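You operate a simulated robot arm through the tools that you are given. There is no shell and no other tool. Be economical: measure what you need, move in short steps, check, and stop when the job is done.

You run a simulated two-armed robot. Do the job below in one go: nothing can be reset, and whatever is moved stays where it is left.

JOB
Brush the dust off the three tiles in the holder.
Fine: put the brush back. What is to be rubbed or washed off counts as gone when no trace of it is left.

It is judged by the outcome, as a careful person would: the job done as asked, and still so three seconds after it is handed in. It fails if anything else is knocked over, pushed out of place, dropped, spilled or broken.

ROBOT AND FRAMES
Two 7-joint arms with fingered hands on one trunk, on a carriage that runs on a rail from [0.3, -78.3] to [-0.5, 109.7] (x, y) and turns from -202 to 130 degrees about z. Base frame: it is fixed where the carriage stands at the start and does not move with it; the origin is on the floor, on the carriage's upright axis, x ahead of it, y to its left, z up; the surface under the hand at the start is at about z = 84. Units: cm, degrees, N and s.
The left shoulder is at the start at [7, 18.8, 117.3], the right one opposite. With the tool pointing down near the work surface each hand reaches from about 10 to 82 cm from the robot's upright axis, wherever it stands, measured 20 degrees to its own side. Places, roughly: square tile (10x10x2 cm) [50, -30, 90]. Payload 4 kg a hand.
The TCP of each hand is the grasp point between the finger pads, 2.6 cm short of the fingertips. In the tool frame z runs along the fingers and y along their closing line. Largest opening 13.2 cm; the body of the gripper starts 7.3 cm behind the TCP. The gripper is a hand of 4 fingers: y runs from the thumb to the fingers, the wrist lies at [0, 0, -22.4] in the tool frame.
Orientation is told as [roll, pitch, yaw] about the base's x, y, z axes, in that order, counted from this pose: with the fingers straight down and closing along the base's y, the tool's x points along the base's -x, its y along +y and its z along -z.

CONTROLS
- The arms move only by the tool apply_moves. It takes "left_moves", "right_moves" or both (then of equal length, played together; a hand with none holds still); each is a list of rows, each an object of numbers (a shift or turn left out is 0): "rx", "ry", "rz": the turn, a rotation vector about the base's x, y, z in degrees; "tx", "ty", "tz": the shift along the base's x, y, z in cm. In form: [{"rx": .., "ry": .., "rz": .., "tx": .., "ty": .., "tz": ..}, ...]. A call has 1 to 10 rows; each row is the pose to reach, as a shift and turn from the pose commanded when the call began. Rows are played at 5 a second. More than 5 cm and 8.6 degrees between two rows, and nothing of the call is played. Where a pose cannot be reached the arm comes as near as it can. A force on the tool above 90 N (or 10 N above the force at the start of the call, whichever is more), or a blocked arm, ends the call early, and 0.2 s more pass. In this call time passes only in rows, and 0.2 s behind the last. It gives the time, the measured TCP pose, the force on the tool (base axes), the opening and the grip force at its end, in the units of the frame above (readings bear some noise), with the torque about the TCP (base axes, N m) and any sound that the robot's microphone picked up.
- Cameras (640 x 400 px; columns grow to the right, rows downward): "scene" is now at [12.78, -3.58, 139.71]; the picture's right is [-0.42, -0.91, 0.00], its down [-0.57, 0.26, -0.78] and it looks along [0.71, -0.33, -0.63] (base axes); focal length 266 px, centre (320, 200). "left" rides on the left gripper at [-7.3, 0.6, -9.4] in its tool frame; the picture's right is [-0.08, -1.00, 0.00], its down [0.78, -0.06, -0.62] and it looks along [0.61, -0.05, 0.79] (tool axes); focal length 230 px, centre (320, 200). "right" rides on the right gripper at [7.3, 0.6, -9.4] in its tool frame; the picture's right is [-0.08, 1.00, 0.00], its down [-0.78, -0.06, -0.62] and it looks along [-0.61, -0.05, 0.79] (tool axes); focal length 230 px, centre (320, 200). There is no depth. A picture from a camera that has moved, and an enlarged one, comes with that camera's place and axes in the base frame and with its lens.
- get_image(camera): a new picture of that camera. It takes no simulated time.
- raise_lower(by): slides the trunk up (or, below 0, down) by that many cm; the arms and the scene camera ride with it, the base frame stays. It gives what a move gives, with no picture.
- base_move(legs): drives the robot by 1 to 6 legs, each [ahead, left, turn to the left] in cm, cm and degrees, along the robot's own axes; the way and the turn of a leg run together, so that a leg with both is an arc; at most 150 cm and 180 degrees a leg. The arms and the cameras ride along, it lands a little off, and it stops where it bumps. It keeps to its track: a leg is cut to what the track allows. It gives what a move gives.
- curl_fingers(finger1, finger2, finger3, thumb_bend, hand): sets how far each is bent, from 0 (flat) to 100 (curled in); at 30 the hand is open as for a grip, at 70 the pads meet at the TCP. One left out holds its place. A second passes; each finger stops where it meets its share of the squeeze, and holds until it gets a number again. It is the only way to open and close the hand. It gives what a move gives, with no picture; readings hold the bend of each and the force on the fingers (four entries, about 0 where the hand has none), thumb and palm.
- turn_head(pan, tilt): turns the head with the scene camera to pan (to the left, within 86 degrees either way) and tilt (down, from -29 to 69), counted from straight ahead of the robot. It gives what a move gives.
- inspect(camera, box): a new picture of the part [left, top, right, bottom] of that camera's present view, enlarged. It takes no simulated time.
- job_done(): hands the job in; it is judged then, once.

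Go step by step. Nothing tells you exact positions but the pictures and the camera data: compare them with the known pose of the tool, close in by small moves and look again before you grip or let go. The budget is 120 turns and 100 pictures, counting those below and the enlarged ones. Unless the task says otherwise, let go and move clear before handing in, and close with one line.

The tools are called after "Call:" as a command line: name --argument value ..., lists and objects as JSON in quotes. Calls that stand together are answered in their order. apply_moves: Moves the arms, as the interface text tells. Its arguments: {"type":"object","properties":{"left_moves":{"type":"array"},"right_moves":{"type":"array"}},"required":[]} The other tools are called the same way: raise_lower (by) slides the trunk up or down; curl_fingers (finger1, finger2, finger3, thumb_bend, hand) moves the fingers one by one; base_move (legs) drives the base; turn_head (pan, tilt) turns the head that bears the scene camera; get_image (camera) takes a picture; inspect (camera, box) takes an enlarged picture of a part of a camera's view; job_done () hands the job in.

At the start:

```text
time: 0.0
left_ee_pos: [48.6, 0.17, 120.04]
left_orientation: [0.0, 0.0, 0.1]
left_contact_force: [0.0, -0.1, -1.0]
left_ft_torque: [0.03, 0.02, 0.0]
left_grip_width: 13.18
left_gripper_force: 0.1
left_shape: jaw
left_bend: [30.0, 30.0, 30.0, 30.0]
left_finger forces: [0.0, 0.0, 0.0, 0.0, 0.0, 0.0]
right_ee_pos: [40.27, -42.02, 114.74]
right_orientation: [0.0, 0.1, 0.0]
right_contact_force: [-0.9, 0.1, 0.0]
right_ft_torque: [0.0, -0.03, 0.01]
right_grip_width: 13.17
right_gripper_force: 0.1
right_shape: jaw
right_bend: [30.0, 30.0, 30.0, 30.0]
right_finger forces: [0.0, 0.0, 0.1, 0.0, 0.0, 0.1]
trunk travel left (down, up): [-65.0, 29.0]
robot x, y, heading: [0.06, 0.1, -0.1]
head pan, tilt: [-24.9, 38.7]
```

scene: 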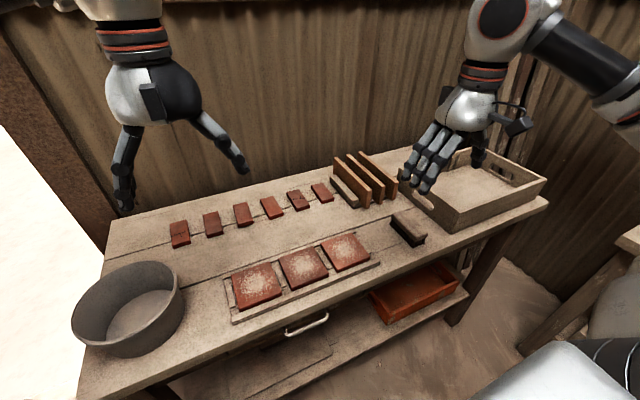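
right: 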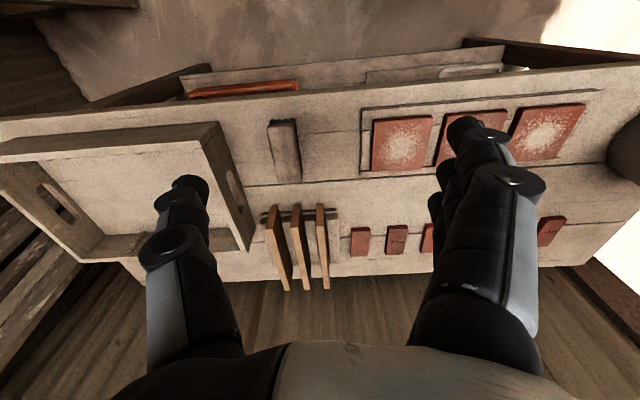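
left: 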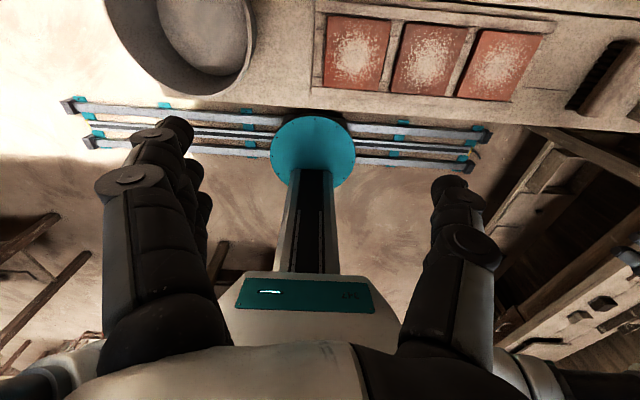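

The three dusty tiles lie in the holder at about x=49, y=-5 to -29, and the brush seems to lie near [51, -49]. I'll take a closer look at both.

Call:
inspect --camera "scene" --box '[360, 180, 460, 260]'

Call:
inspect --camera "scene" --box '[210, 210, 400, 330]'

Call:
inspect --camera "right" --box '[220, 80, 380, 200]'

```text
5.00 times, centred on (410, 220) of scene
camera zoom: at [12.78, -3.58, 139.71], right [-0.42, -0.91, 0.0], down [-0.57, 0.26, -0.78], along [0.71, -0.33, -0.63], focal length 1330 px, centre (-130, 100)
```

zoom: 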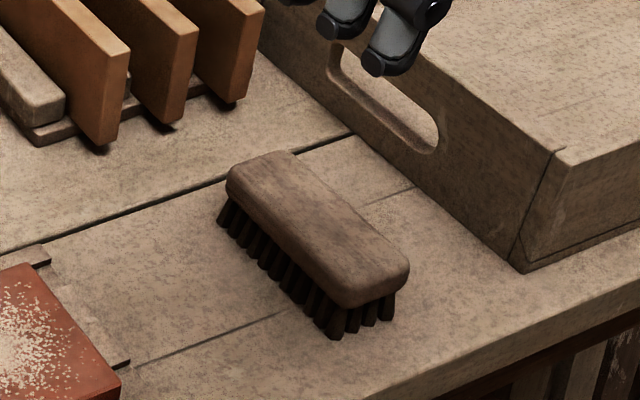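

```text
3.33 times, centred on (305, 270) of scene
camera zoom: at [12.78, -3.58, 139.71], right [-0.42, -0.91, 0.0], down [-0.57, 0.26, -0.78], along [0.71, -0.33, -0.63], focal length 886 px, centre (370, -33)
```

zoom: 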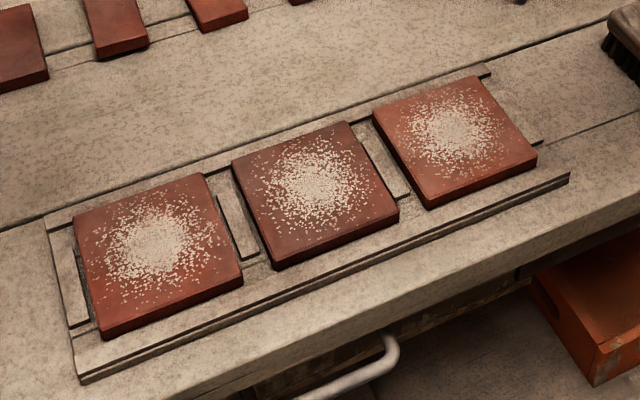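

```text
3.33 times, centred on (300, 140) of right
camera zoom: at [32.99, -41.44, 124.02], right [0.08, 1.0, 0.0], down [0.78, -0.06, 0.62], along [0.61, -0.05, -0.79], focal length 767 px, centre (387, 400)
```

zoom: 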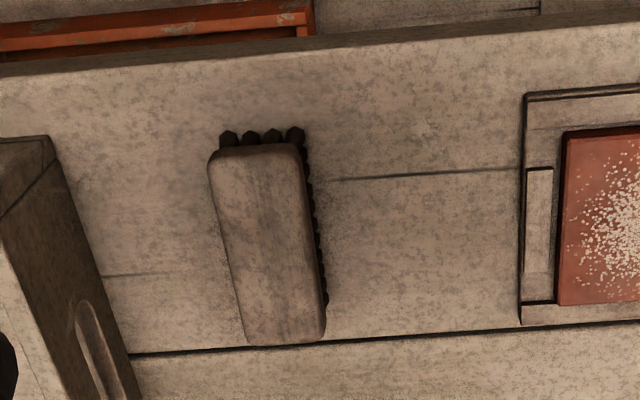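

The brush lies with its length along x, centred near [50.2, -48.7], on the table at z≈84 with its top near 88.5–89. I'll narrow the right hand a little and move it above the brush.

Call:
curl_fingers --hand "right" --finger1 38 --finger2 38 --finger3 38 --thumb_bend 38

Call:
apply_moves --right_moves '[{"tx": 2, "ty": -1.3, "tz": -2.9}, {"tx": 4, "ty": -2.7, "tz": -5.8}, {"tx": 6, "ty": -4, "tz": -8.7}, {"tx": 8, "ty": -5.3, "tz": -11.6}, {"tx": 9.9, "ty": -6.7, "tz": -14.7}]'

Call:
get_image --camera "right"

Call:
inspect --camera "scene" --box '[340, 130, 480, 260]'

```text
time: 1.0
left_ee_pos: [48.31, 0.12, 120.25]
left_orientation: [0.0, 0.0, -0.1]
left_contact_force: [-0.4, 0.0, 1.0]
left_ft_torque: [-0.02, 0.0, -0.01]
left_grip_width: 13.2
left_gripper_force: 0.1
left_shape: jaw
left_bend: [30.0, 30.0, 30.0, 30.0]
left_finger forces: [0.0, 0.1, 0.1, 0.0, 0.1, 0.1]
right_ee_pos: [40.07, -42.1, 114.72]
right_orientation: [0.0, 0.0, 0.1]
right_contact_force: [0.4, -0.2, 0.0]
right_ft_torque: [0.01, -0.01, 0.0]
right_grip_width: 11.13
right_gripper_force: 0.1
right_shape: fingers
right_bend: [38.0, 38.0, 38.0, 38.0]
right_finger forces: [0.0, 0.0, 0.0, 0.1, 0.1, 0.1]
trunk travel left (down, up): [-65.0, 29.0]
robot x, y, heading: [-0.31, 0.23, -0.0]
head pan, tilt: [-24.9, 38.7]
```

```text
time: 2.2
left_ee_pos: [48.52, 0.05, 120.14]
left_orientation: [0.1, 0.0, -0.1]
left_contact_force: [0.9, -0.4, 0.6]
left_ft_torque: [0.01, -0.01, 0.0]
left_grip_width: 13.2
left_gripper_force: 0.1
left_shape: jaw
left_bend: [30.0, 30.0, 30.0, 30.0]
left_finger forces: [0.1, 0.1, 0.0, 0.0, 0.0, 0.0]
right_ee_pos: [50.22, -48.86, 99.88]
right_orientation: [0.1, 0.0, 0.1]
right_contact_force: [1.0, 0.2, 0.5]
right_ft_torque: [0.01, -0.01, 0.04]
right_grip_width: 11.14
right_gripper_force: 0.2
right_shape: fingers
right_bend: [38.0, 38.0, 38.0, 38.0]
right_finger forces: [0.0, 0.0, 0.0, 0.1, 0.1, 0.1]
trunk travel left (down, up): [-65.0, 29.0]
robot x, y, heading: [-0.03, -0.04, 0.3]
head pan, tilt: [-24.9, 38.7]
```

```text
93 pictures are left
camera right: at [42.92, -48.21, 109.18], right [0.08, 1.0, 0.0], down [0.78, -0.06, 0.62], along [0.61, -0.05, -0.79], focal length 230 px, centre (320, 200)
```

right: 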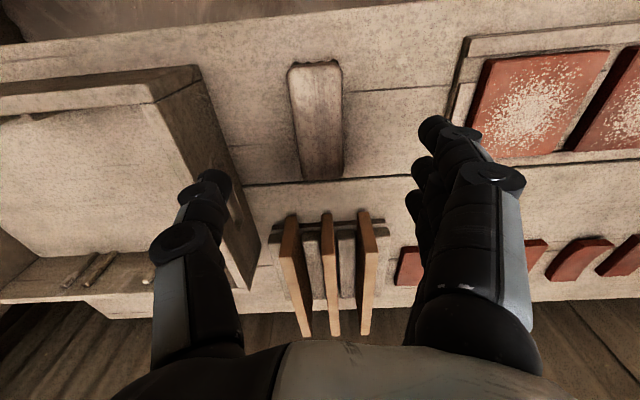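

```text
3.08 times, centred on (410, 195) of scene
camera zoom: at [12.85, -3.66, 139.7], right [-0.42, -0.91, 0.0], down [-0.57, 0.26, -0.78], along [0.71, -0.33, -0.63], focal length 818 px, centre (43, 215)
```

zoom: 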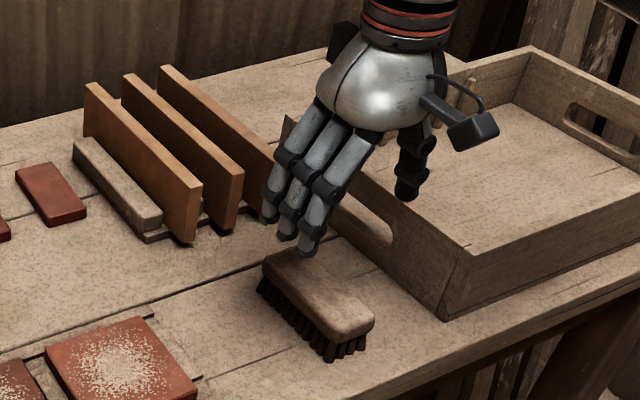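

The hand is above the brush, whose centre I now put at about [50.8, -49.0]. I'll lower to just above it, then look again to read the height.

Call:
apply_moves --right_moves '[{"tx": 0.3, "ty": -0.1, "tz": -3}, {"tx": 0.5, "ty": -0.2, "tz": -6}, {"tx": 0.5, "ty": -0.2, "tz": -8.5}]'

Call:
get_image --camera "right"

Call:
inspect --camera "scene" --box '[360, 160, 470, 260]'

```text
time: 3.0
left_ee_pos: [48.48, 0.01, 120.03]
left_orientation: [0.0, 0.0, 0.0]
left_contact_force: [0.1, 0.5, -0.8]
left_ft_torque: [-0.03, 0.0, 0.02]
left_grip_width: 13.19
left_gripper_force: 0.0
left_shape: jaw
left_bend: [30.0, 30.0, 30.0, 30.0]
left_finger forces: [0.0, 0.0, 0.1, 0.0, 0.0, 0.0]
right_ee_pos: [50.68, -49.14, 91.42]
right_orientation: [0.0, 0.0, 0.0]
right_contact_force: [0.0, 0.6, -0.2]
right_ft_torque: [-0.03, 0.0, 0.02]
right_grip_width: 11.12
right_gripper_force: 0.0
right_shape: fingers
right_bend: [38.0, 38.0, 38.0, 38.0]
right_finger forces: [0.0, 0.1, 0.0, 0.0, 0.0, 0.0]
trunk travel left (down, up): [-65.0, 29.0]
robot x, y, heading: [-0.34, 0.09, -0.1]
head pan, tilt: [-24.9, 38.7]
```

```text
91 pictures are left
camera right: at [43.35, -48.44, 100.78], right [0.08, 1.0, 0.0], down [0.78, -0.06, 0.62], along [0.61, -0.05, -0.79], focal length 230 px, centre (320, 200)
```

right: 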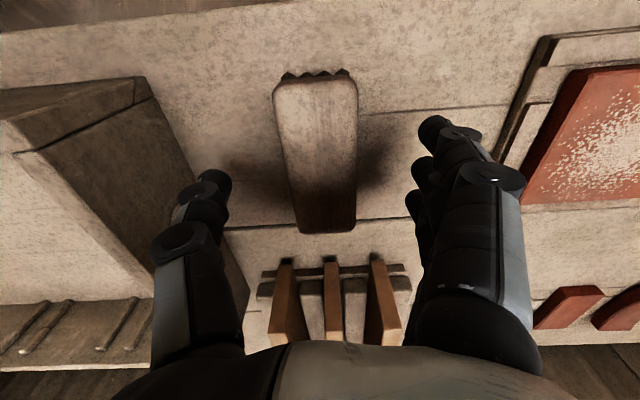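

```text
4.00 times, centred on (415, 210) of scene
camera zoom: at [12.8, -3.59, 139.71], right [-0.42, -0.91, 0.0], down [-0.57, 0.26, -0.78], along [0.71, -0.33, -0.63], focal length 1064 px, centre (-60, 160)
```

zoom: 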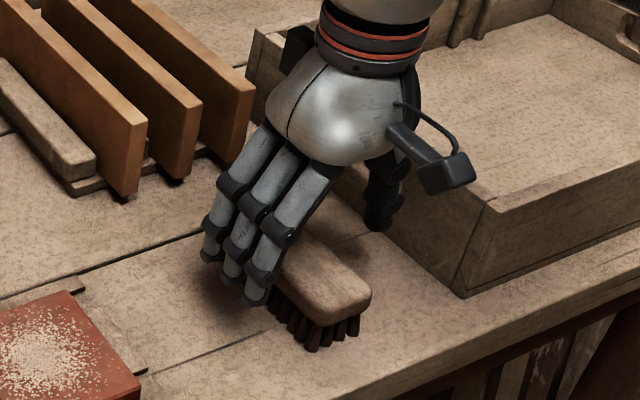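

The brush top comes out near z≈88, centre [51.1, -49.0], and the hand straddles it well. I'll lower to the block and close gently.

Call:
apply_moves --right_moves '[{"tx": 0.3, "ty": 0.1, "tz": -1.3}, {"tx": 0.3, "ty": 0.1, "tz": -2.6}, {"tx": 0.3, "ty": 0.1, "tz": -3.6}]'

Call:
inspect --camera "scene" --box '[360, 160, 470, 260]'

Call:
get_image --camera "right"

```text
time: 3.8
left_ee_pos: [48.32, 0.09, 120.13]
left_orientation: [-0.1, -0.1, 0.0]
left_contact_force: [-0.2, 0.4, 0.2]
left_ft_torque: [0.01, 0.01, 0.0]
left_grip_width: 13.19
left_gripper_force: 0.1
left_shape: jaw
left_bend: [30.0, 30.0, 30.0, 30.0]
left_finger forces: [0.0, 0.1, 0.0, 0.0, 0.0, 0.0]
right_ee_pos: [50.95, -48.97, 87.89]
right_orientation: [0.0, -0.1, 0.0]
right_contact_force: [-0.8, 0.0, -1.2]
right_ft_torque: [-0.02, -0.01, 0.01]
right_grip_width: 11.08
right_gripper_force: 0.1
right_shape: fingers
right_bend: [38.0, 38.0, 38.0, 38.0]
right_finger forces: [0.0, 0.0, 0.0, 0.0, 0.1, 0.0]
trunk travel left (down, up): [-65.0, 29.0]
robot x, y, heading: [-0.15, 0.03, -0.3]
head pan, tilt: [-24.9, 38.7]
```

```text
4.00 times, centred on (415, 210) of scene
camera zoom: at [12.79, -3.59, 139.71], right [-0.42, -0.91, 0.0], down [-0.57, 0.26, -0.78], along [0.71, -0.33, -0.63], focal length 1064 px, centre (-60, 160)
```

zoom: 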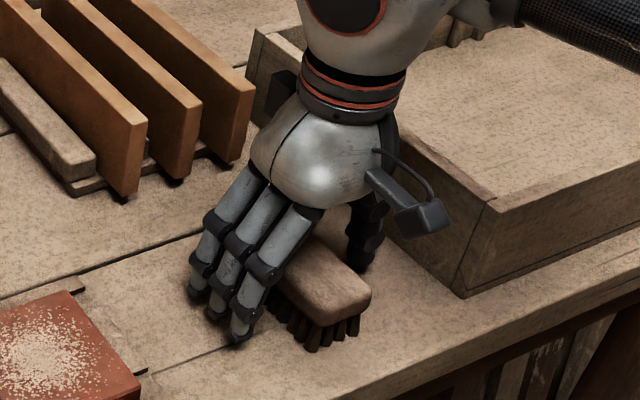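

```text
88 pictures are left
camera right: at [43.64, -48.25, 97.23], right [0.08, 1.0, 0.0], down [0.78, -0.06, 0.62], along [0.62, -0.05, -0.79], focal length 230 px, centre (320, 200)
```

right: 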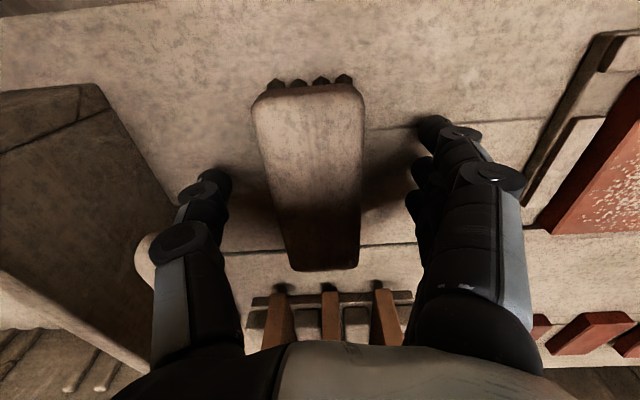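

The hand is centred on the brush with the pads at its wooden block. I'll settle a touch lower and close the fingers.

Call:
apply_moves --right_moves '[{"tz": -0.25}]'

Call:
curl_fingers --hand "right" --finger1 65 --finger2 65 --finger3 65 --thumb_bend 65

Call:
inspect --camera "scene" --box '[360, 160, 470, 260]'

Call:
get_image --camera "right"

```text
time: 4.2
left_ee_pos: [48.35, -0.02, 120.12]
left_orientation: [0.0, 0.0, 0.0]
left_contact_force: [-0.4, 0.4, -0.5]
left_ft_torque: [-0.02, 0.0, 0.01]
left_grip_width: 13.18
left_gripper_force: 0.1
left_shape: jaw
left_bend: [30.0, 30.0, 30.0, 30.0]
left_finger forces: [0.1, 0.1, 0.0, 0.0, 0.1, 0.0]
right_ee_pos: [50.93, -48.89, 87.55]
right_orientation: [0.1, 0.0, 0.1]
right_contact_force: [-0.4, 0.3, 0.3]
right_ft_torque: [-0.01, 0.02, 0.0]
right_grip_width: 11.13
right_gripper_force: 0.0
right_shape: fingers
right_bend: [38.0, 38.0, 38.0, 38.0]
right_finger forces: [0.0, 0.1, 0.0, 0.0, 0.1, 0.0]
trunk travel left (down, up): [-65.0, 29.0]
robot x, y, heading: [-0.12, 0.25, -0.0]
head pan, tilt: [-24.9, 38.7]
```

```text
time: 5.2
left_ee_pos: [48.41, 0.12, 120.04]
left_orientation: [-0.1, 0.0, 0.0]
left_contact_force: [-1.0, 0.3, -0.8]
left_ft_torque: [-0.02, -0.04, 0.0]
left_grip_width: 13.19
left_gripper_force: 0.1
left_shape: jaw
left_bend: [30.0, 30.0, 30.0, 30.0]
left_finger forces: [0.0, 0.0, 0.0, 0.0, 0.0, 0.0]
right_ee_pos: [50.82, -48.92, 87.73]
right_orientation: [0.1, 0.1, 0.0]
right_contact_force: [-0.2, 0.1, 0.6]
right_ft_torque: [0.0, -0.01, 0.01]
right_grip_width: 4.51
right_gripper_force: 11.1
right_shape: fingers
right_bend: [60.0, 60.0, 59.0, 61.0]
right_finger forces: [3.9, 3.7, 3.9, 0.1, 11.4, 0.1]
trunk travel left (down, up): [-65.0, 29.0]
robot x, y, heading: [-0.31, 0.08, 0.2]
head pan, tilt: [-24.9, 38.7]
```

```text
4.00 times, centred on (415, 210) of scene
camera zoom: at [12.8, -3.6, 139.7], right [-0.42, -0.91, 0.0], down [-0.57, 0.26, -0.78], along [0.71, -0.33, -0.63], focal length 1064 px, centre (-60, 160)
```

zoom: 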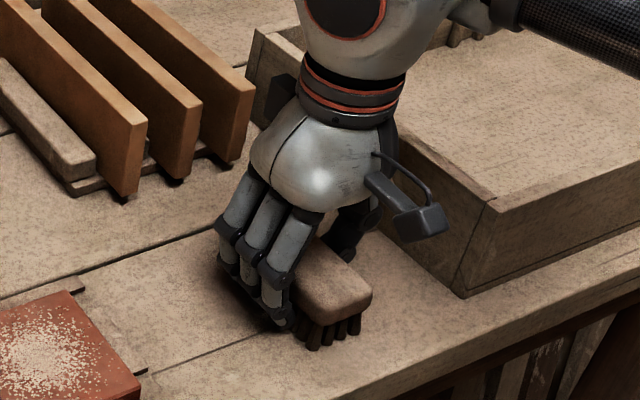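

```text
86 pictures are left
camera right: at [43.61, -48.27, 96.95], right [0.08, 1.0, 0.0], down [0.78, -0.06, 0.62], along [0.61, -0.05, -0.79], focal length 230 px, centre (320, 200)
```

right: 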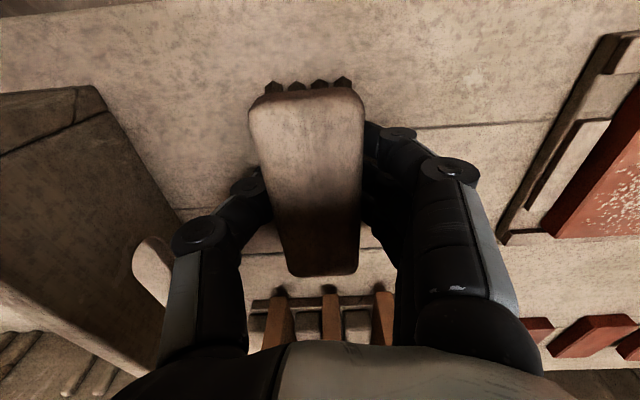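

The brush is held at 4.5 cm width with about 11 N. I'll lift straight up and check that it holds.

Call:
apply_moves --right_moves '[{"tz": 2}, {"tz": 5}, {"tz": 9}]'

Call:
get_image --camera "scene"

Call:
get_image --camera "right"

```text
time: 6.0
left_ee_pos: [48.3, 0.13, 120.15]
left_orientation: [0.0, 0.0, 0.0]
left_contact_force: [0.6, -0.2, -0.8]
left_ft_torque: [0.0, 0.0, 0.01]
left_grip_width: 13.19
left_gripper_force: 0.1
left_shape: jaw
left_bend: [30.0, 30.0, 30.0, 30.0]
left_finger forces: [0.0, 0.0, 0.0, 0.1, 0.0, 0.0]
right_ee_pos: [50.9, -48.99, 96.38]
right_orientation: [0.0, -0.1, 0.0]
right_contact_force: [0.4, 0.5, -1.2]
right_ft_torque: [0.01, 0.05, 0.01]
right_grip_width: 4.49
right_gripper_force: 11.6
right_shape: fingers
right_bend: [60.0, 60.0, 59.0, 61.0]
right_finger forces: [3.8, 3.8, 3.9, 0.0, 11.3, 0.1]
trunk travel left (down, up): [-65.0, 29.0]
robot x, y, heading: [0.07, -0.05, -0.1]
head pan, tilt: [-24.9, 38.7]
```

```text
85 pictures are left
camera scene: at [12.77, -3.53, 139.7], right [-0.42, -0.91, 0.0], down [-0.57, 0.26, -0.78], along [0.71, -0.33, -0.62], focal length 266 px, centre (320, 200)
```

scene: 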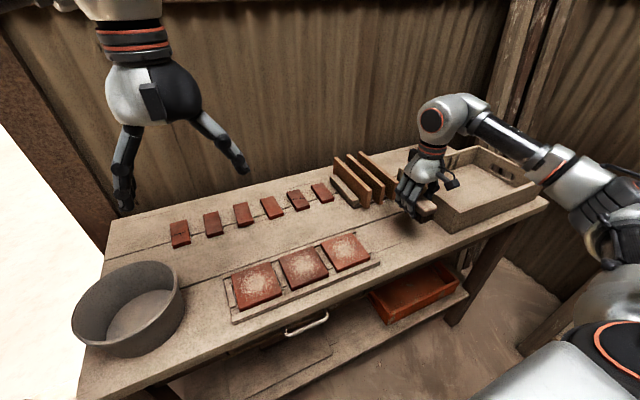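

```text
84 pictures are left
camera right: at [43.7, -48.36, 105.73], right [0.08, 1.0, 0.0], down [0.78, -0.06, 0.62], along [0.62, -0.05, -0.79], focal length 230 px, centre (320, 200)
```

right: 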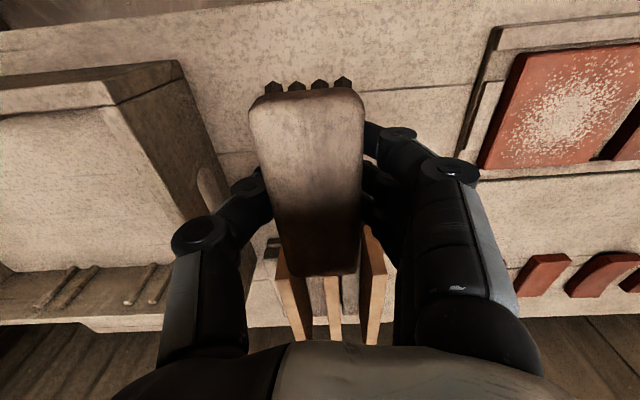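

The brush is held firmly and level. I'll carry it over the nearest tile (centre ≈ [51.5, -29.2]).

Call:
apply_moves --right_moves '[{"ty": 4}, {"ty": 8}, {"ty": 12}, {"ty": 16}, {"tx": 0.4, "ty": 19.7}, {"tx": 0.4, "ty": 19.7, "tz": -3}]'

Call:
get_image --camera "right"

Call:
inspect --camera "scene" --box '[270, 180, 410, 290]'

```text
time: 7.4
left_ee_pos: [48.34, 0.05, 120.1]
left_orientation: [0.2, 0.0, 0.0]
left_contact_force: [-0.4, -0.2, -0.6]
left_ft_torque: [0.01, 0.01, 0.01]
left_grip_width: 13.19
left_gripper_force: 0.1
left_shape: jaw
left_bend: [30.0, 30.0, 30.0, 30.0]
left_finger forces: [0.1, 0.0, 0.0, 0.1, 0.0, 0.0]
right_ee_pos: [51.08, -29.18, 93.69]
right_orientation: [0.1, 0.0, 0.0]
right_contact_force: [0.1, -0.9, -1.2]
right_ft_torque: [0.02, 0.02, -0.01]
right_grip_width: 4.48
right_gripper_force: 11.4
right_shape: fingers
right_bend: [60.0, 60.0, 60.0, 61.0]
right_finger forces: [3.7, 3.8, 3.8, 0.0, 11.4, 0.0]
trunk travel left (down, up): [-65.0, 29.0]
robot x, y, heading: [0.25, -0.09, 0.2]
head pan, tilt: [-24.9, 38.7]
```

```text
83 pictures are left
camera right: at [43.91, -28.57, 103.01], right [0.08, 1.0, 0.0], down [0.78, -0.06, 0.62], along [0.62, -0.05, -0.79], focal length 230 px, centre (320, 200)
```

right: 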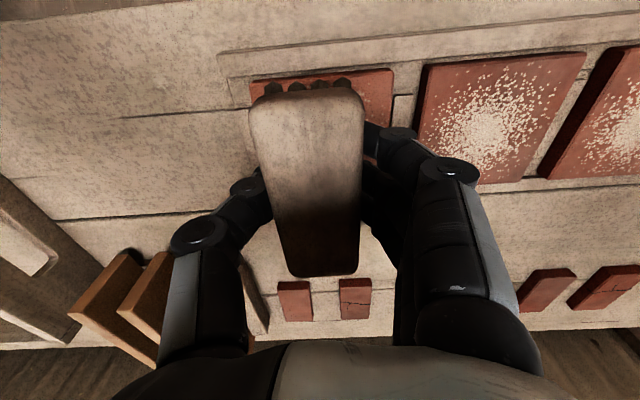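

```text
3.64 times, centred on (340, 235) of scene
camera zoom: at [12.79, -3.76, 139.71], right [-0.42, -0.91, 0.0], down [-0.57, 0.26, -0.78], along [0.71, -0.33, -0.63], focal length 967 px, centre (247, 73)
```

zoom: 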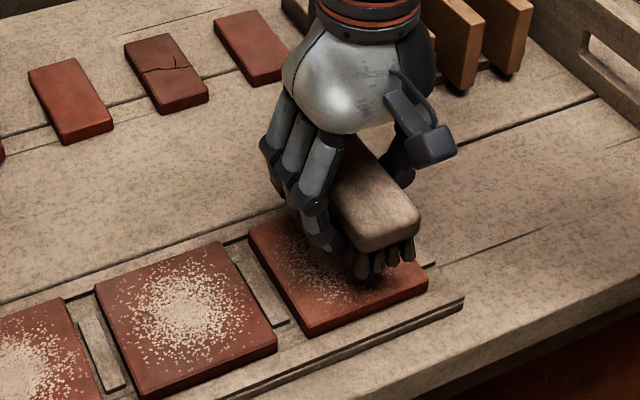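

The brush is centred over tile 3 (centre y ≈ -28.9). I'll lower in small steps and feel for the contact.

Call:
apply_moves --right_moves '[{"ty": 0.2, "tz": -1.5}, {"ty": 0.2, "tz": -3}, {"ty": 0.2, "tz": -3.4}]'

Call:
apply_moves --right_moves '[{"tz": -0.3}]'

Call:
apply_moves --right_moves '[{"tz": -0.3}]'

Call:
inspect --camera "scene" --box '[290, 190, 400, 290]'

```text
time: 8.2
left_ee_pos: [48.48, 0.21, 120.17]
left_orientation: [0.1, 0.0, 0.0]
left_contact_force: [0.3, 0.8, 0.4]
left_ft_torque: [-0.01, -0.01, 0.02]
left_grip_width: 13.19
left_gripper_force: 0.1
left_shape: jaw
left_bend: [30.0, 30.0, 30.0, 30.0]
left_finger forces: [0.0, 0.0, 0.0, 0.0, 0.0, 0.0]
right_ee_pos: [51.49, -28.93, 90.22]
right_orientation: [0.0, 0.0, -0.1]
right_contact_force: [0.1, 0.7, -1.6]
right_ft_torque: [0.0, -0.01, -0.01]
right_grip_width: 4.48
right_gripper_force: 11.2
right_shape: fingers
right_bend: [60.0, 60.0, 60.0, 61.0]
right_finger forces: [3.8, 3.7, 3.8, 0.0, 11.1, 0.1]
trunk travel left (down, up): [-65.0, 29.0]
robot x, y, heading: [-0.13, 0.16, -0.0]
head pan, tilt: [-24.9, 38.7]
```

```text
time: 8.6
left_ee_pos: [48.35, 0.1, 120.02]
left_orientation: [-0.1, 0.1, 0.1]
left_contact_force: [0.1, -0.6, -0.4]
left_ft_torque: [-0.03, 0.04, -0.01]
left_grip_width: 13.2
left_gripper_force: 0.1
left_shape: jaw
left_bend: [30.0, 30.0, 30.0, 30.0]
left_finger forces: [0.1, 0.0, 0.1, 0.0, 0.0, 0.0]
right_ee_pos: [51.41, -28.99, 90.05]
right_orientation: [-0.1, 0.0, 0.0]
right_contact_force: [1.5, 0.0, 3.4]
right_ft_torque: [0.04, -0.03, -0.01]
right_grip_width: 4.47
right_gripper_force: 11.9
right_shape: fingers
right_bend: [60.0, 60.0, 60.0, 61.0]
right_finger forces: [3.9, 3.9, 3.9, 0.0, 11.9, 0.0]
trunk travel left (down, up): [-65.0, 29.0]
robot x, y, heading: [0.33, 0.36, -0.1]
head pan, tilt: [-24.9, 38.7]
```

```text
time: 9.0
left_ee_pos: [48.21, 0.22, 120.19]
left_orientation: [-0.1, 0.0, 0.1]
left_contact_force: [0.4, -0.2, 0.1]
left_ft_torque: [0.05, -0.01, -0.01]
left_grip_width: 13.17
left_gripper_force: 0.0
left_shape: jaw
left_bend: [30.0, 30.0, 30.0, 30.0]
left_finger forces: [0.0, 0.0, 0.0, 0.0, 0.0, 0.0]
right_ee_pos: [51.38, -28.8, 89.94]
right_orientation: [-0.1, -0.1, -0.1]
right_contact_force: [3.2, 0.3, 15.9]
right_ft_torque: [-0.01, -0.05, -0.05]
right_grip_width: 4.46
right_gripper_force: 12.7
right_shape: fingers
right_bend: [61.0, 61.0, 61.0, 61.0]
right_finger forces: [4.4, 4.4, 4.4, 0.0, 12.7, 0.0]
trunk travel left (down, up): [-65.0, 29.0]
robot x, y, heading: [0.25, -0.03, 0.1]
head pan, tilt: [-24.9, 38.7]
```

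```text
4.00 times, centred on (345, 240) of scene
camera zoom: at [12.63, -3.47, 139.76], right [-0.42, -0.91, 0.0], down [-0.57, 0.26, -0.78], along [0.71, -0.33, -0.62], focal length 1064 px, centre (220, 40)
```

zoom: 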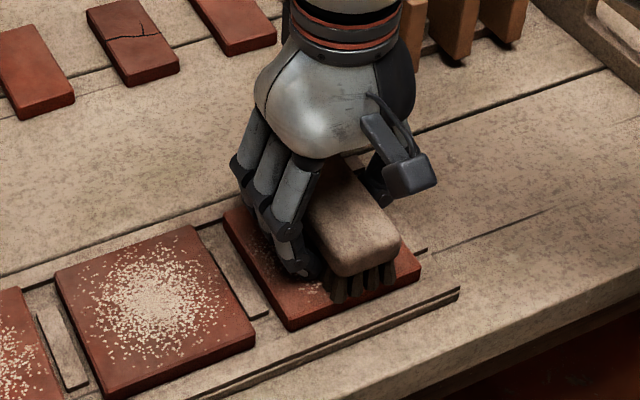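

Contact was felt at about TCP z≈90, now 16 N. I'll ease off a little and stroke back and forth across the tile in y.

Call:
apply_moves --right_moves '[{"ty": 0, "tz": 0.2}, {"ty": 1.5, "tz": 0.2}, {"ty": 3, "tz": 0.2}, {"ty": 1.5, "tz": 0.2}, {"ty": 0, "tz": 0.2}, {"ty": -1.5, "tz": 0.2}, {"ty": -3, "tz": 0.2}, {"ty": -1.5, "tz": 0.2}, {"ty": 0, "tz": 0.2}]'

Call:
inspect --camera "scene" --box '[290, 190, 400, 290]'

Call:
get_image --camera "right"

```text
time: 11.0
left_ee_pos: [48.41, 0.11, 120.14]
left_orientation: [-0.1, 0.0, 0.0]
left_contact_force: [-0.9, 0.8, 0.2]
left_ft_torque: [0.01, 0.0, -0.02]
left_grip_width: 13.19
left_gripper_force: 0.0
left_shape: jaw
left_bend: [30.0, 30.0, 30.0, 30.0]
left_finger forces: [0.0, 0.0, 0.0, 0.0, 0.0, 0.1]
right_ee_pos: [51.41, -29.0, 89.92]
right_orientation: [0.0, -0.1, 0.0]
right_contact_force: [0.4, -4.3, 12.0]
right_ft_torque: [-0.1, -0.03, 0.01]
right_grip_width: 4.46
right_gripper_force: 12.4
right_shape: fingers
right_bend: [62.0, 62.0, 62.0, 61.0]
right_finger forces: [3.4, 3.5, 3.6, 0.1, 14.4, 0.0]
trunk travel left (down, up): [-65.0, 29.0]
robot x, y, heading: [0.08, 0.44, 0.2]
head pan, tilt: [-24.9, 38.7]
```

```text
4.00 times, centred on (345, 240) of scene
camera zoom: at [12.68, -3.5, 139.72], right [-0.42, -0.91, 0.0], down [-0.57, 0.26, -0.78], along [0.71, -0.33, -0.62], focal length 1064 px, centre (220, 40)
```

zoom: 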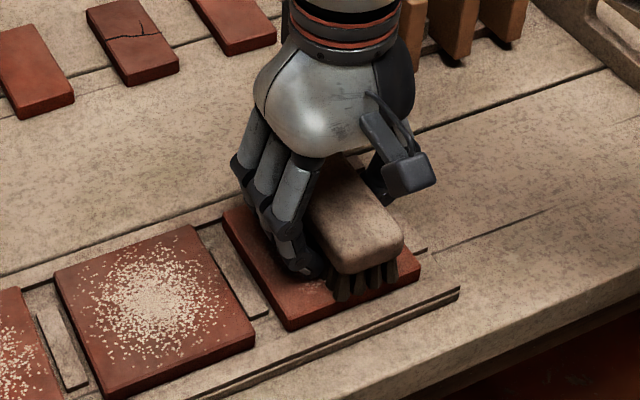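

```text
79 pictures are left
camera right: at [44.12, -28.31, 99.19], right [0.08, 1.0, 0.0], down [0.78, -0.06, 0.62], along [0.62, -0.05, -0.79], focal length 230 px, centre (320, 200)
```

right: 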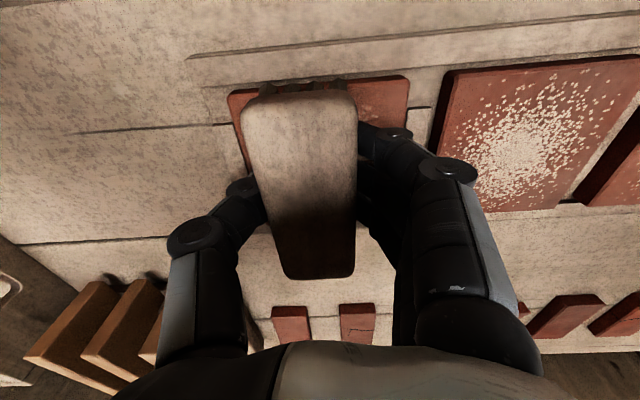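

The dust is coming off under the strokes. I'll do a few more with slightly less pressure and a small x offset, then lift to look.

Call:
apply_moves --right_moves '[{"tx": 0.5, "ty": 1.7, "tz": 0.05}, {"tx": 0.5, "ty": 3.5, "tz": 0.05}, {"tx": 0, "ty": 1.7, "tz": 0.05}, {"tx": -0.5, "ty": 0, "tz": 0.05}, {"tx": -0.5, "ty": -1.7, "tz": 0.05}, {"tx": -0.5, "ty": -3.3, "tz": 0.05}, {"tx": 0, "ty": -1.7, "tz": 0.05}, {"tx": 0.0, "ty": 0, "tz": 0.1}, {"ty": 0, "tz": 2}, {"ty": 0, "tz": 6}]'

Call:
inspect --camera "scene" --box '[290, 190, 400, 290]'

Call:
get_image --camera "right"

```text
time: 13.2
left_ee_pos: [48.32, 0.08, 120.17]
left_orientation: [-0.1, 0.0, 0.0]
left_contact_force: [0.0, -0.3, 0.6]
left_ft_torque: [0.02, 0.0, 0.01]
left_grip_width: 13.18
left_gripper_force: 0.1
left_shape: jaw
left_bend: [30.0, 30.0, 30.0, 30.0]
left_finger forces: [0.0, 0.0, 0.1, 0.1, 0.0, 0.0]
right_ee_pos: [51.13, -28.75, 96.14]
right_orientation: [0.0, 0.0, -0.1]
right_contact_force: [-0.1, -0.7, -0.9]
right_ft_torque: [0.02, 0.03, 0.03]
right_grip_width: 4.49
right_gripper_force: 11.8
right_shape: fingers
right_bend: [61.0, 61.0, 61.0, 61.0]
right_finger forces: [4.0, 3.8, 3.8, 0.0, 11.4, 0.0]
trunk travel left (down, up): [-65.0, 29.0]
robot x, y, heading: [-0.08, -0.14, 0.2]
head pan, tilt: [-24.9, 38.7]
```

```text
4.00 times, centred on (345, 240) of scene
camera zoom: at [12.73, -3.48, 139.7], right [-0.42, -0.91, 0.0], down [-0.57, 0.26, -0.78], along [0.71, -0.33, -0.62], focal length 1064 px, centre (220, 40)
```

zoom: 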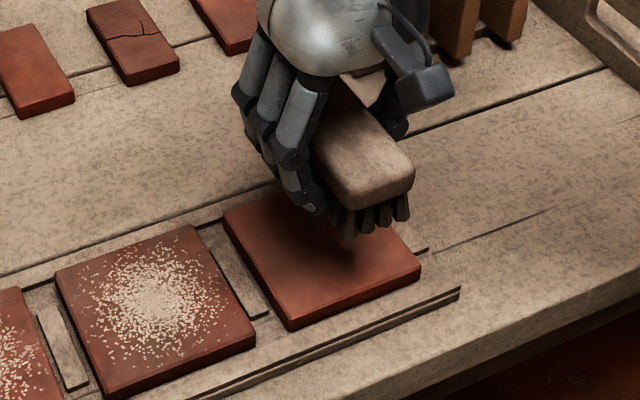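

```text
77 pictures are left
camera right: at [43.83, -28.18, 105.34], right [0.08, 1.0, 0.0], down [0.78, -0.06, 0.62], along [0.61, -0.05, -0.79], focal length 230 px, centre (320, 200)
```

right: 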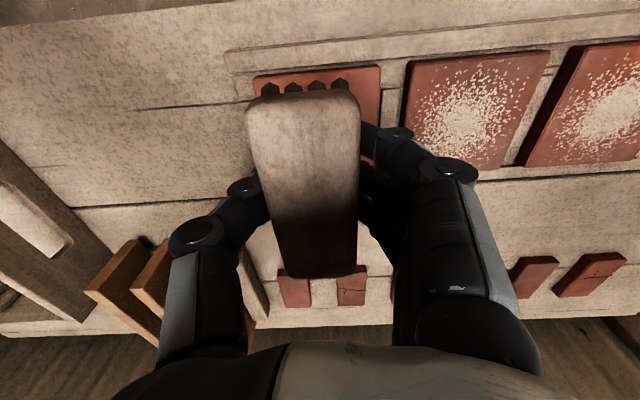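

Tile 3 looks clean where visible. Next I go to tile 2, 11.8 cm further in y, and lower to the same height.

Call:
apply_moves --right_moves '[{"ty": 4}, {"ty": 8}, {"ty": 11.8}, {"ty": 11.8, "tz": -3}, {"ty": 11.8, "tz": -5.2}, {"ty": 11.8, "tz": -6.0}]'

Call:
get_image --camera "right"

Call:
get_image --camera "scene"

```text
time: 14.6
left_ee_pos: [48.28, 0.12, 120.16]
left_orientation: [0.0, -0.1, 0.0]
left_contact_force: [-0.3, 0.3, 0.2]
left_ft_torque: [0.04, 0.02, 0.04]
left_grip_width: 13.22
left_gripper_force: 0.0
left_shape: jaw
left_bend: [30.0, 30.0, 30.0, 30.0]
left_finger forces: [0.0, 0.0, 0.1, 0.1, 0.0, 0.0]
right_ee_pos: [51.46, -17.3, 90.06]
right_orientation: [0.1, -0.2, 0.0]
right_contact_force: [3.4, -1.4, 6.5]
right_ft_torque: [0.02, -0.06, 0.03]
right_grip_width: 4.43
right_gripper_force: 12.1
right_shape: fingers
right_bend: [61.0, 61.0, 61.0, 61.0]
right_finger forces: [4.1, 4.0, 4.0, 0.0, 12.4, 0.1]
trunk travel left (down, up): [-65.0, 29.0]
robot x, y, heading: [-0.16, -0.29, 0.1]
head pan, tilt: [-24.9, 38.7]
```

```text
76 pictures are left
camera right: at [44.08, -16.6, 99.21], right [0.08, 1.0, 0.0], down [0.78, -0.06, 0.62], along [0.62, -0.05, -0.79], focal length 230 px, centre (320, 200)
```

right: 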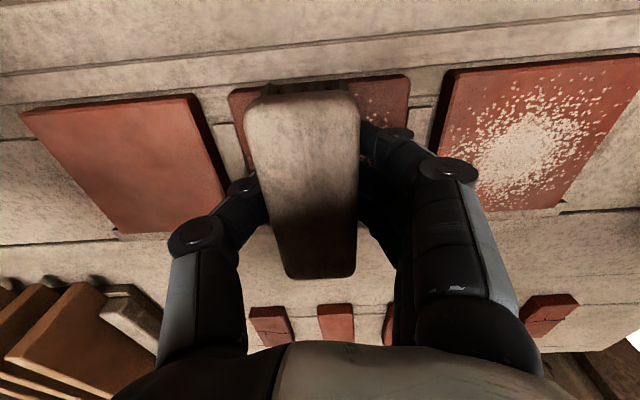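

```text
75 pictures are left
camera scene: at [12.68, -3.57, 139.74], right [-0.42, -0.91, 0.0], down [-0.57, 0.26, -0.78], along [0.71, -0.33, -0.62], focal length 266 px, centre (320, 200)
```

scene: 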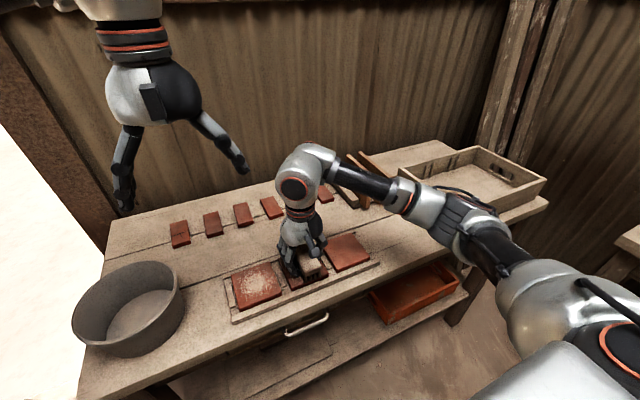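

Tile 3 is confirmed clean and the brush rests on tile 2. I'll stroke tile 2 with the same pattern, and move the left hand out of the way (+y) meanwhile, since it hangs over tile 1.

Call:
apply_moves --right_moves '[{"tx": 0.5, "ty": 1.7}, {"tx": 0.5, "ty": 3.5}, {"tx": 0.3, "ty": 1.7}, {"tx": 0, "ty": 0}, {"tx": -0.3, "ty": -1.7}, {"tx": -0.5, "ty": -3.3}, {"tx": -0.3, "ty": -1.7}, {"tx": 0, "ty": 0}, {"ty": 1.7}, {"ty": 3.4}]' --left_moves '[{"ty": 2}, {"ty": 4}, {"ty": 6}, {"ty": 8}, {"ty": 10}, {"ty": 12}, {"ty": 14}, {"ty": 16}, {"ty": 18}, {"ty": 20}]'

Call:
apply_moves --right_moves '[{"ty": -1.7}, {"ty": -3.4}, {"ty": -5.1, "tx": -0.3}, {"ty": -6.7, "tx": -0.3}, {"ty": -5}, {"ty": -3.4, "tz": 0}, {"ty": -3.4, "tz": 2}, {"ty": -3.4, "tz": 6}]'

Call:
get_image --camera "right"

Call:
get_image --camera "scene"

```text
time: 16.8
left_ee_pos: [48.5, 20.42, 120.02]
left_orientation: [-0.1, 0.0, 0.0]
left_contact_force: [0.6, -0.1, 0.9]
left_ft_torque: [-0.01, -0.02, 0.05]
left_grip_width: 13.19
left_gripper_force: 0.1
left_shape: jaw
left_bend: [30.0, 30.0, 30.0, 30.0]
left_finger forces: [0.0, 0.1, 0.0, 0.0, 0.0, 0.0]
right_ee_pos: [51.42, -13.53, 89.85]
right_orientation: [-0.1, -0.1, 0.0]
right_contact_force: [-1.0, -3.4, 7.9]
right_ft_torque: [-0.05, 0.02, 0.02]
right_grip_width: 4.48
right_gripper_force: 12.4
right_shape: fingers
right_bend: [62.0, 62.0, 62.0, 61.0]
right_finger forces: [3.5, 3.6, 3.6, 0.1, 13.6, 0.1]
trunk travel left (down, up): [-65.0, 29.0]
robot x, y, heading: [-0.36, -0.17, 0.0]
head pan, tilt: [-24.9, 38.7]
```

```text
time: 18.6
left_ee_pos: [48.46, 20.27, 120.1]
left_orientation: [0.0, 0.0, 0.1]
left_contact_force: [0.1, -0.9, -0.2]
left_ft_torque: [-0.05, -0.02, 0.01]
left_grip_width: 13.19
left_gripper_force: 0.0
left_shape: jaw
left_bend: [30.0, 30.0, 30.0, 30.0]
left_finger forces: [0.0, 0.0, 0.0, 0.0, 0.1, 0.0]
right_ee_pos: [51.15, -17.15, 95.87]
right_orientation: [-0.1, 0.0, 0.1]
right_contact_force: [0.0, -0.5, -0.9]
right_ft_torque: [-0.01, -0.01, 0.02]
right_grip_width: 4.48
right_gripper_force: 11.4
right_shape: fingers
right_bend: [61.0, 61.0, 61.0, 61.0]
right_finger forces: [3.9, 3.8, 3.8, 0.1, 11.4, 0.0]
trunk travel left (down, up): [-65.0, 29.0]
robot x, y, heading: [-0.16, 0.09, -0.1]
head pan, tilt: [-24.9, 38.7]
```

```text
74 pictures are left
camera right: at [43.84, -16.49, 105.15], right [0.08, 1.0, 0.0], down [0.78, -0.06, 0.62], along [0.62, -0.05, -0.79], focal length 230 px, centre (320, 200)
```

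right: 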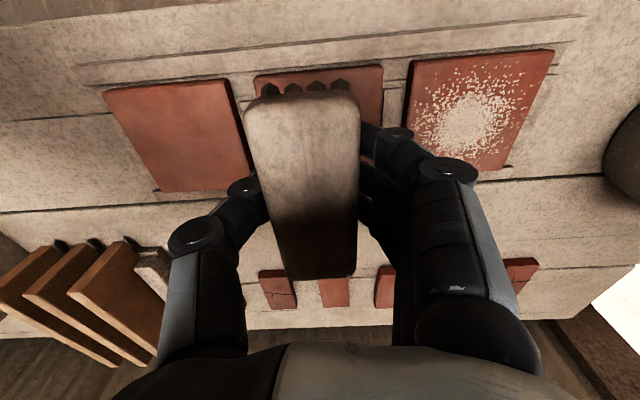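

```text
73 pictures are left
camera scene: at [12.71, -3.5, 139.7], right [-0.42, -0.91, 0.0], down [-0.57, 0.26, -0.78], along [0.71, -0.33, -0.62], focal length 266 px, centre (320, 200)
```

scene: 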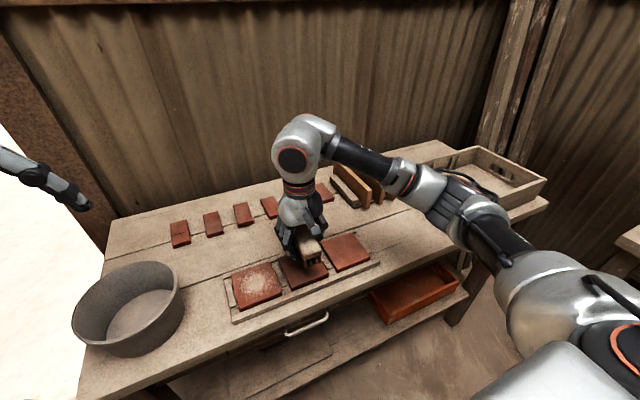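

Tile 2 looks clean on both visible sides. The left hand is clear, so I move on to tile 1, watching the clearance to the bowl.

Call:
apply_moves --right_moves '[{"ty": 4}, {"ty": 8}, {"ty": 11.8}, {"ty": 11.8, "tz": -3}, {"ty": 11.8, "tz": -5.2}, {"ty": 11.8, "tz": -6.0}]'

Call:
get_image --camera "right"

Call:
get_image --camera "scene"

```text
time: 20.0
left_ee_pos: [48.62, 20.19, 120.0]
left_orientation: [0.0, 0.0, -0.1]
left_contact_force: [-0.3, -0.1, -0.9]
left_ft_torque: [0.02, -0.02, -0.02]
left_grip_width: 13.19
left_gripper_force: 0.1
left_shape: jaw
left_bend: [30.0, 30.0, 30.0, 30.0]
left_finger forces: [0.1, 0.0, 0.1, 0.0, 0.1, 0.0]
right_ee_pos: [51.4, -5.45, 89.93]
right_orientation: [0.0, -0.2, -0.1]
right_contact_force: [1.1, -1.4, 3.1]
right_ft_torque: [0.04, -0.01, 0.01]
right_grip_width: 4.49
right_gripper_force: 12.1
right_shape: fingers
right_bend: [61.0, 61.0, 61.0, 61.0]
right_finger forces: [4.0, 3.9, 3.9, 0.0, 12.0, 0.1]
trunk travel left (down, up): [-65.0, 29.0]
robot x, y, heading: [-0.27, -0.08, -0.1]
head pan, tilt: [-24.9, 38.7]
```

```text
72 pictures are left
camera right: at [44.11, -4.74, 99.19], right [0.08, 1.0, 0.0], down [0.78, -0.06, 0.62], along [0.62, -0.05, -0.79], focal length 230 px, centre (320, 200)
```

right: 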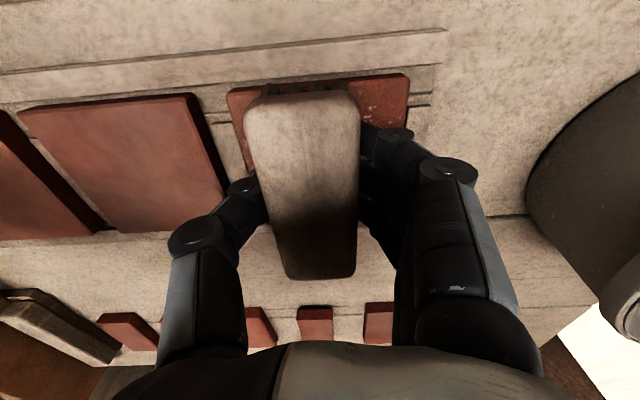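

```text
71 pictures are left
camera scene: at [12.74, -3.58, 139.72], right [-0.42, -0.91, 0.0], down [-0.57, 0.26, -0.78], along [0.71, -0.33, -0.62], focal length 266 px, centre (320, 200)
```

scene: 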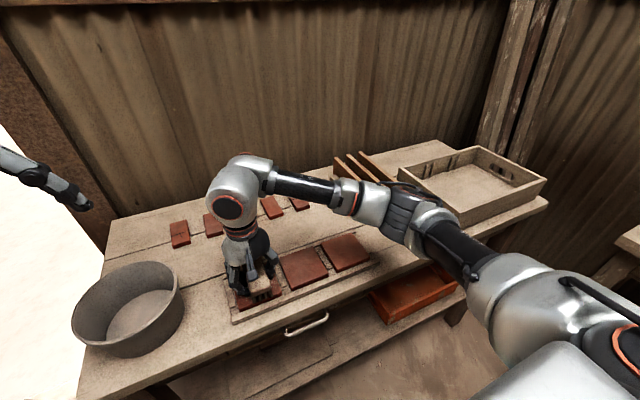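

The brush rests centred on tile 1, well clear of the bowl; tile 2 is clean. Now the same strokes on tile 1.

Call:
apply_moves --right_moves '[{"tx": 0.5, "ty": 1.7}, {"tx": 0.5, "ty": 3.3}, {"tx": 0.3, "ty": 1.7}, {"tx": 0, "ty": 0}, {"tx": -0.3, "ty": -1.7}, {"tx": -0.5, "ty": -3.3}, {"tx": -0.3, "ty": -1.7}, {"tx": 0, "ty": 0}, {"ty": 1.7}, {"ty": 3.4}]'

Call:
apply_moves --right_moves '[{"ty": -1.7}, {"ty": -3.4}, {"ty": -5.1, "tx": -0.3}, {"ty": -6.7, "tx": -0.3}, {"ty": -5}, {"ty": -3.4, "tz": 0}, {"ty": -3.4, "tz": 2}, {"ty": -3.4, "tz": 6}, {"ty": -6, "tz": 8}, {"ty": -10, "tz": 8}]'

Call:
apply_moves --right_moves '[{"ty": -4}, {"ty": -8}, {"ty": -12}, {"ty": -16}, {"ty": -20}, {"ty": -24}, {"ty": -28}, {"ty": -32}, {"ty": -36}, {"ty": -36.9}]'

Call:
inspect --camera "scene" --box '[210, 210, 400, 330]'

Call:
get_image --camera "right"

```text
time: 22.2
left_ee_pos: [48.39, 20.1, 120.0]
left_orientation: [0.1, 0.0, 0.0]
left_contact_force: [0.3, 0.1, -0.3]
left_ft_torque: [-0.03, 0.0, 0.0]
left_grip_width: 13.14
left_gripper_force: 0.1
left_shape: jaw
left_bend: [30.0, 30.0, 30.0, 30.0]
left_finger forces: [0.0, 0.0, 0.0, 0.1, 0.0, 0.0]
right_ee_pos: [51.33, -1.95, 89.82]
right_orientation: [0.0, -0.1, -0.1]
right_contact_force: [0.0, -2.0, 8.2]
right_ft_torque: [0.01, -0.02, -0.01]
right_grip_width: 4.46
right_gripper_force: 12.0
right_shape: fingers
right_bend: [61.0, 61.0, 61.0, 61.0]
right_finger forces: [3.6, 3.6, 3.7, 0.1, 13.6, 0.0]
trunk travel left (down, up): [-65.0, 29.0]
robot x, y, heading: [0.14, -0.28, -0.1]
head pan, tilt: [-24.9, 38.7]
```

```text
time: 24.4
left_ee_pos: [48.56, 19.95, 120.14]
left_orientation: [0.1, 0.0, 0.0]
left_contact_force: [-0.2, 0.0, -0.2]
left_ft_torque: [0.0, 0.01, -0.04]
left_grip_width: 13.19
left_gripper_force: 0.1
left_shape: jaw
left_bend: [30.0, 30.0, 30.0, 30.0]
left_finger forces: [0.1, 0.0, 0.1, 0.0, 0.1, 0.0]
right_ee_pos: [51.33, -12.23, 97.73]
right_orientation: [0.2, 0.0, 0.0]
right_contact_force: [0.0, 0.1, -0.5]
right_ft_torque: [0.05, 0.01, -0.01]
right_grip_width: 4.49
right_gripper_force: 11.6
right_shape: fingers
right_bend: [61.0, 61.0, 61.0, 61.0]
right_finger forces: [3.8, 3.6, 3.7, 0.1, 11.2, 0.1]
trunk travel left (down, up): [-65.0, 29.0]
robot x, y, heading: [0.04, 0.05, 0.2]
head pan, tilt: [-24.9, 38.7]
```

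```text
time: 26.6
left_ee_pos: [48.45, 20.16, 120.07]
left_orientation: [-0.1, -0.1, 0.0]
left_contact_force: [0.2, -0.2, 0.0]
left_ft_torque: [-0.01, 0.0, 0.04]
left_grip_width: 13.19
left_gripper_force: 0.0
left_shape: jaw
left_bend: [30.0, 30.0, 30.0, 30.0]
left_finger forces: [0.0, 0.0, 0.1, 0.0, 0.0, 0.1]
right_ee_pos: [51.4, -48.82, 97.76]
right_orientation: [0.0, 0.0, 0.0]
right_contact_force: [0.7, 0.6, -0.8]
right_ft_torque: [0.0, -0.01, 0.02]
right_grip_width: 4.48
right_gripper_force: 11.2
right_shape: fingers
right_bend: [61.0, 61.0, 61.0, 61.0]
right_finger forces: [3.8, 3.7, 3.7, 0.0, 11.1, 0.0]
trunk travel left (down, up): [-65.0, 29.0]
robot x, y, heading: [0.13, 0.08, -0.3]
head pan, tilt: [-24.9, 38.7]
```

```text
3.33 times, centred on (305, 270) of scene
camera zoom: at [12.81, -3.57, 139.7], right [-0.42, -0.91, 0.0], down [-0.57, 0.26, -0.78], along [0.71, -0.33, -0.63], focal length 886 px, centre (370, -33)
```

zoom: 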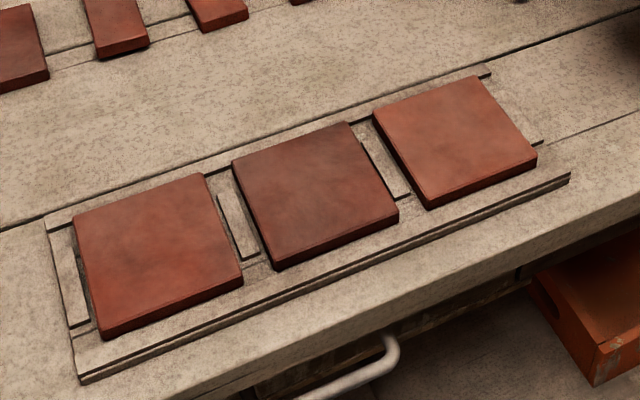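

```text
69 pictures are left
camera right: at [44.14, -48.27, 107.09], right [0.08, 1.0, 0.0], down [0.78, -0.06, 0.62], along [0.61, -0.05, -0.79], focal length 230 px, centre (320, 200)
```

right: 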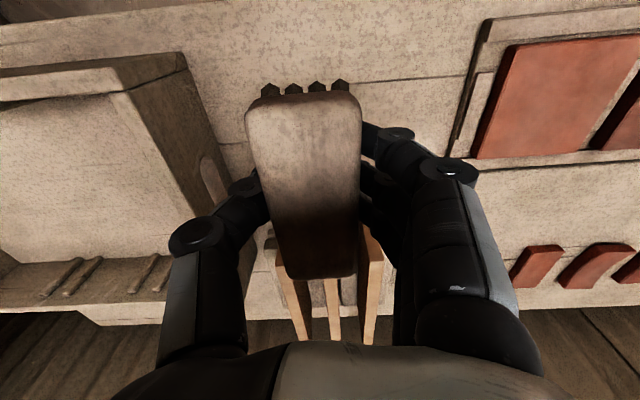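

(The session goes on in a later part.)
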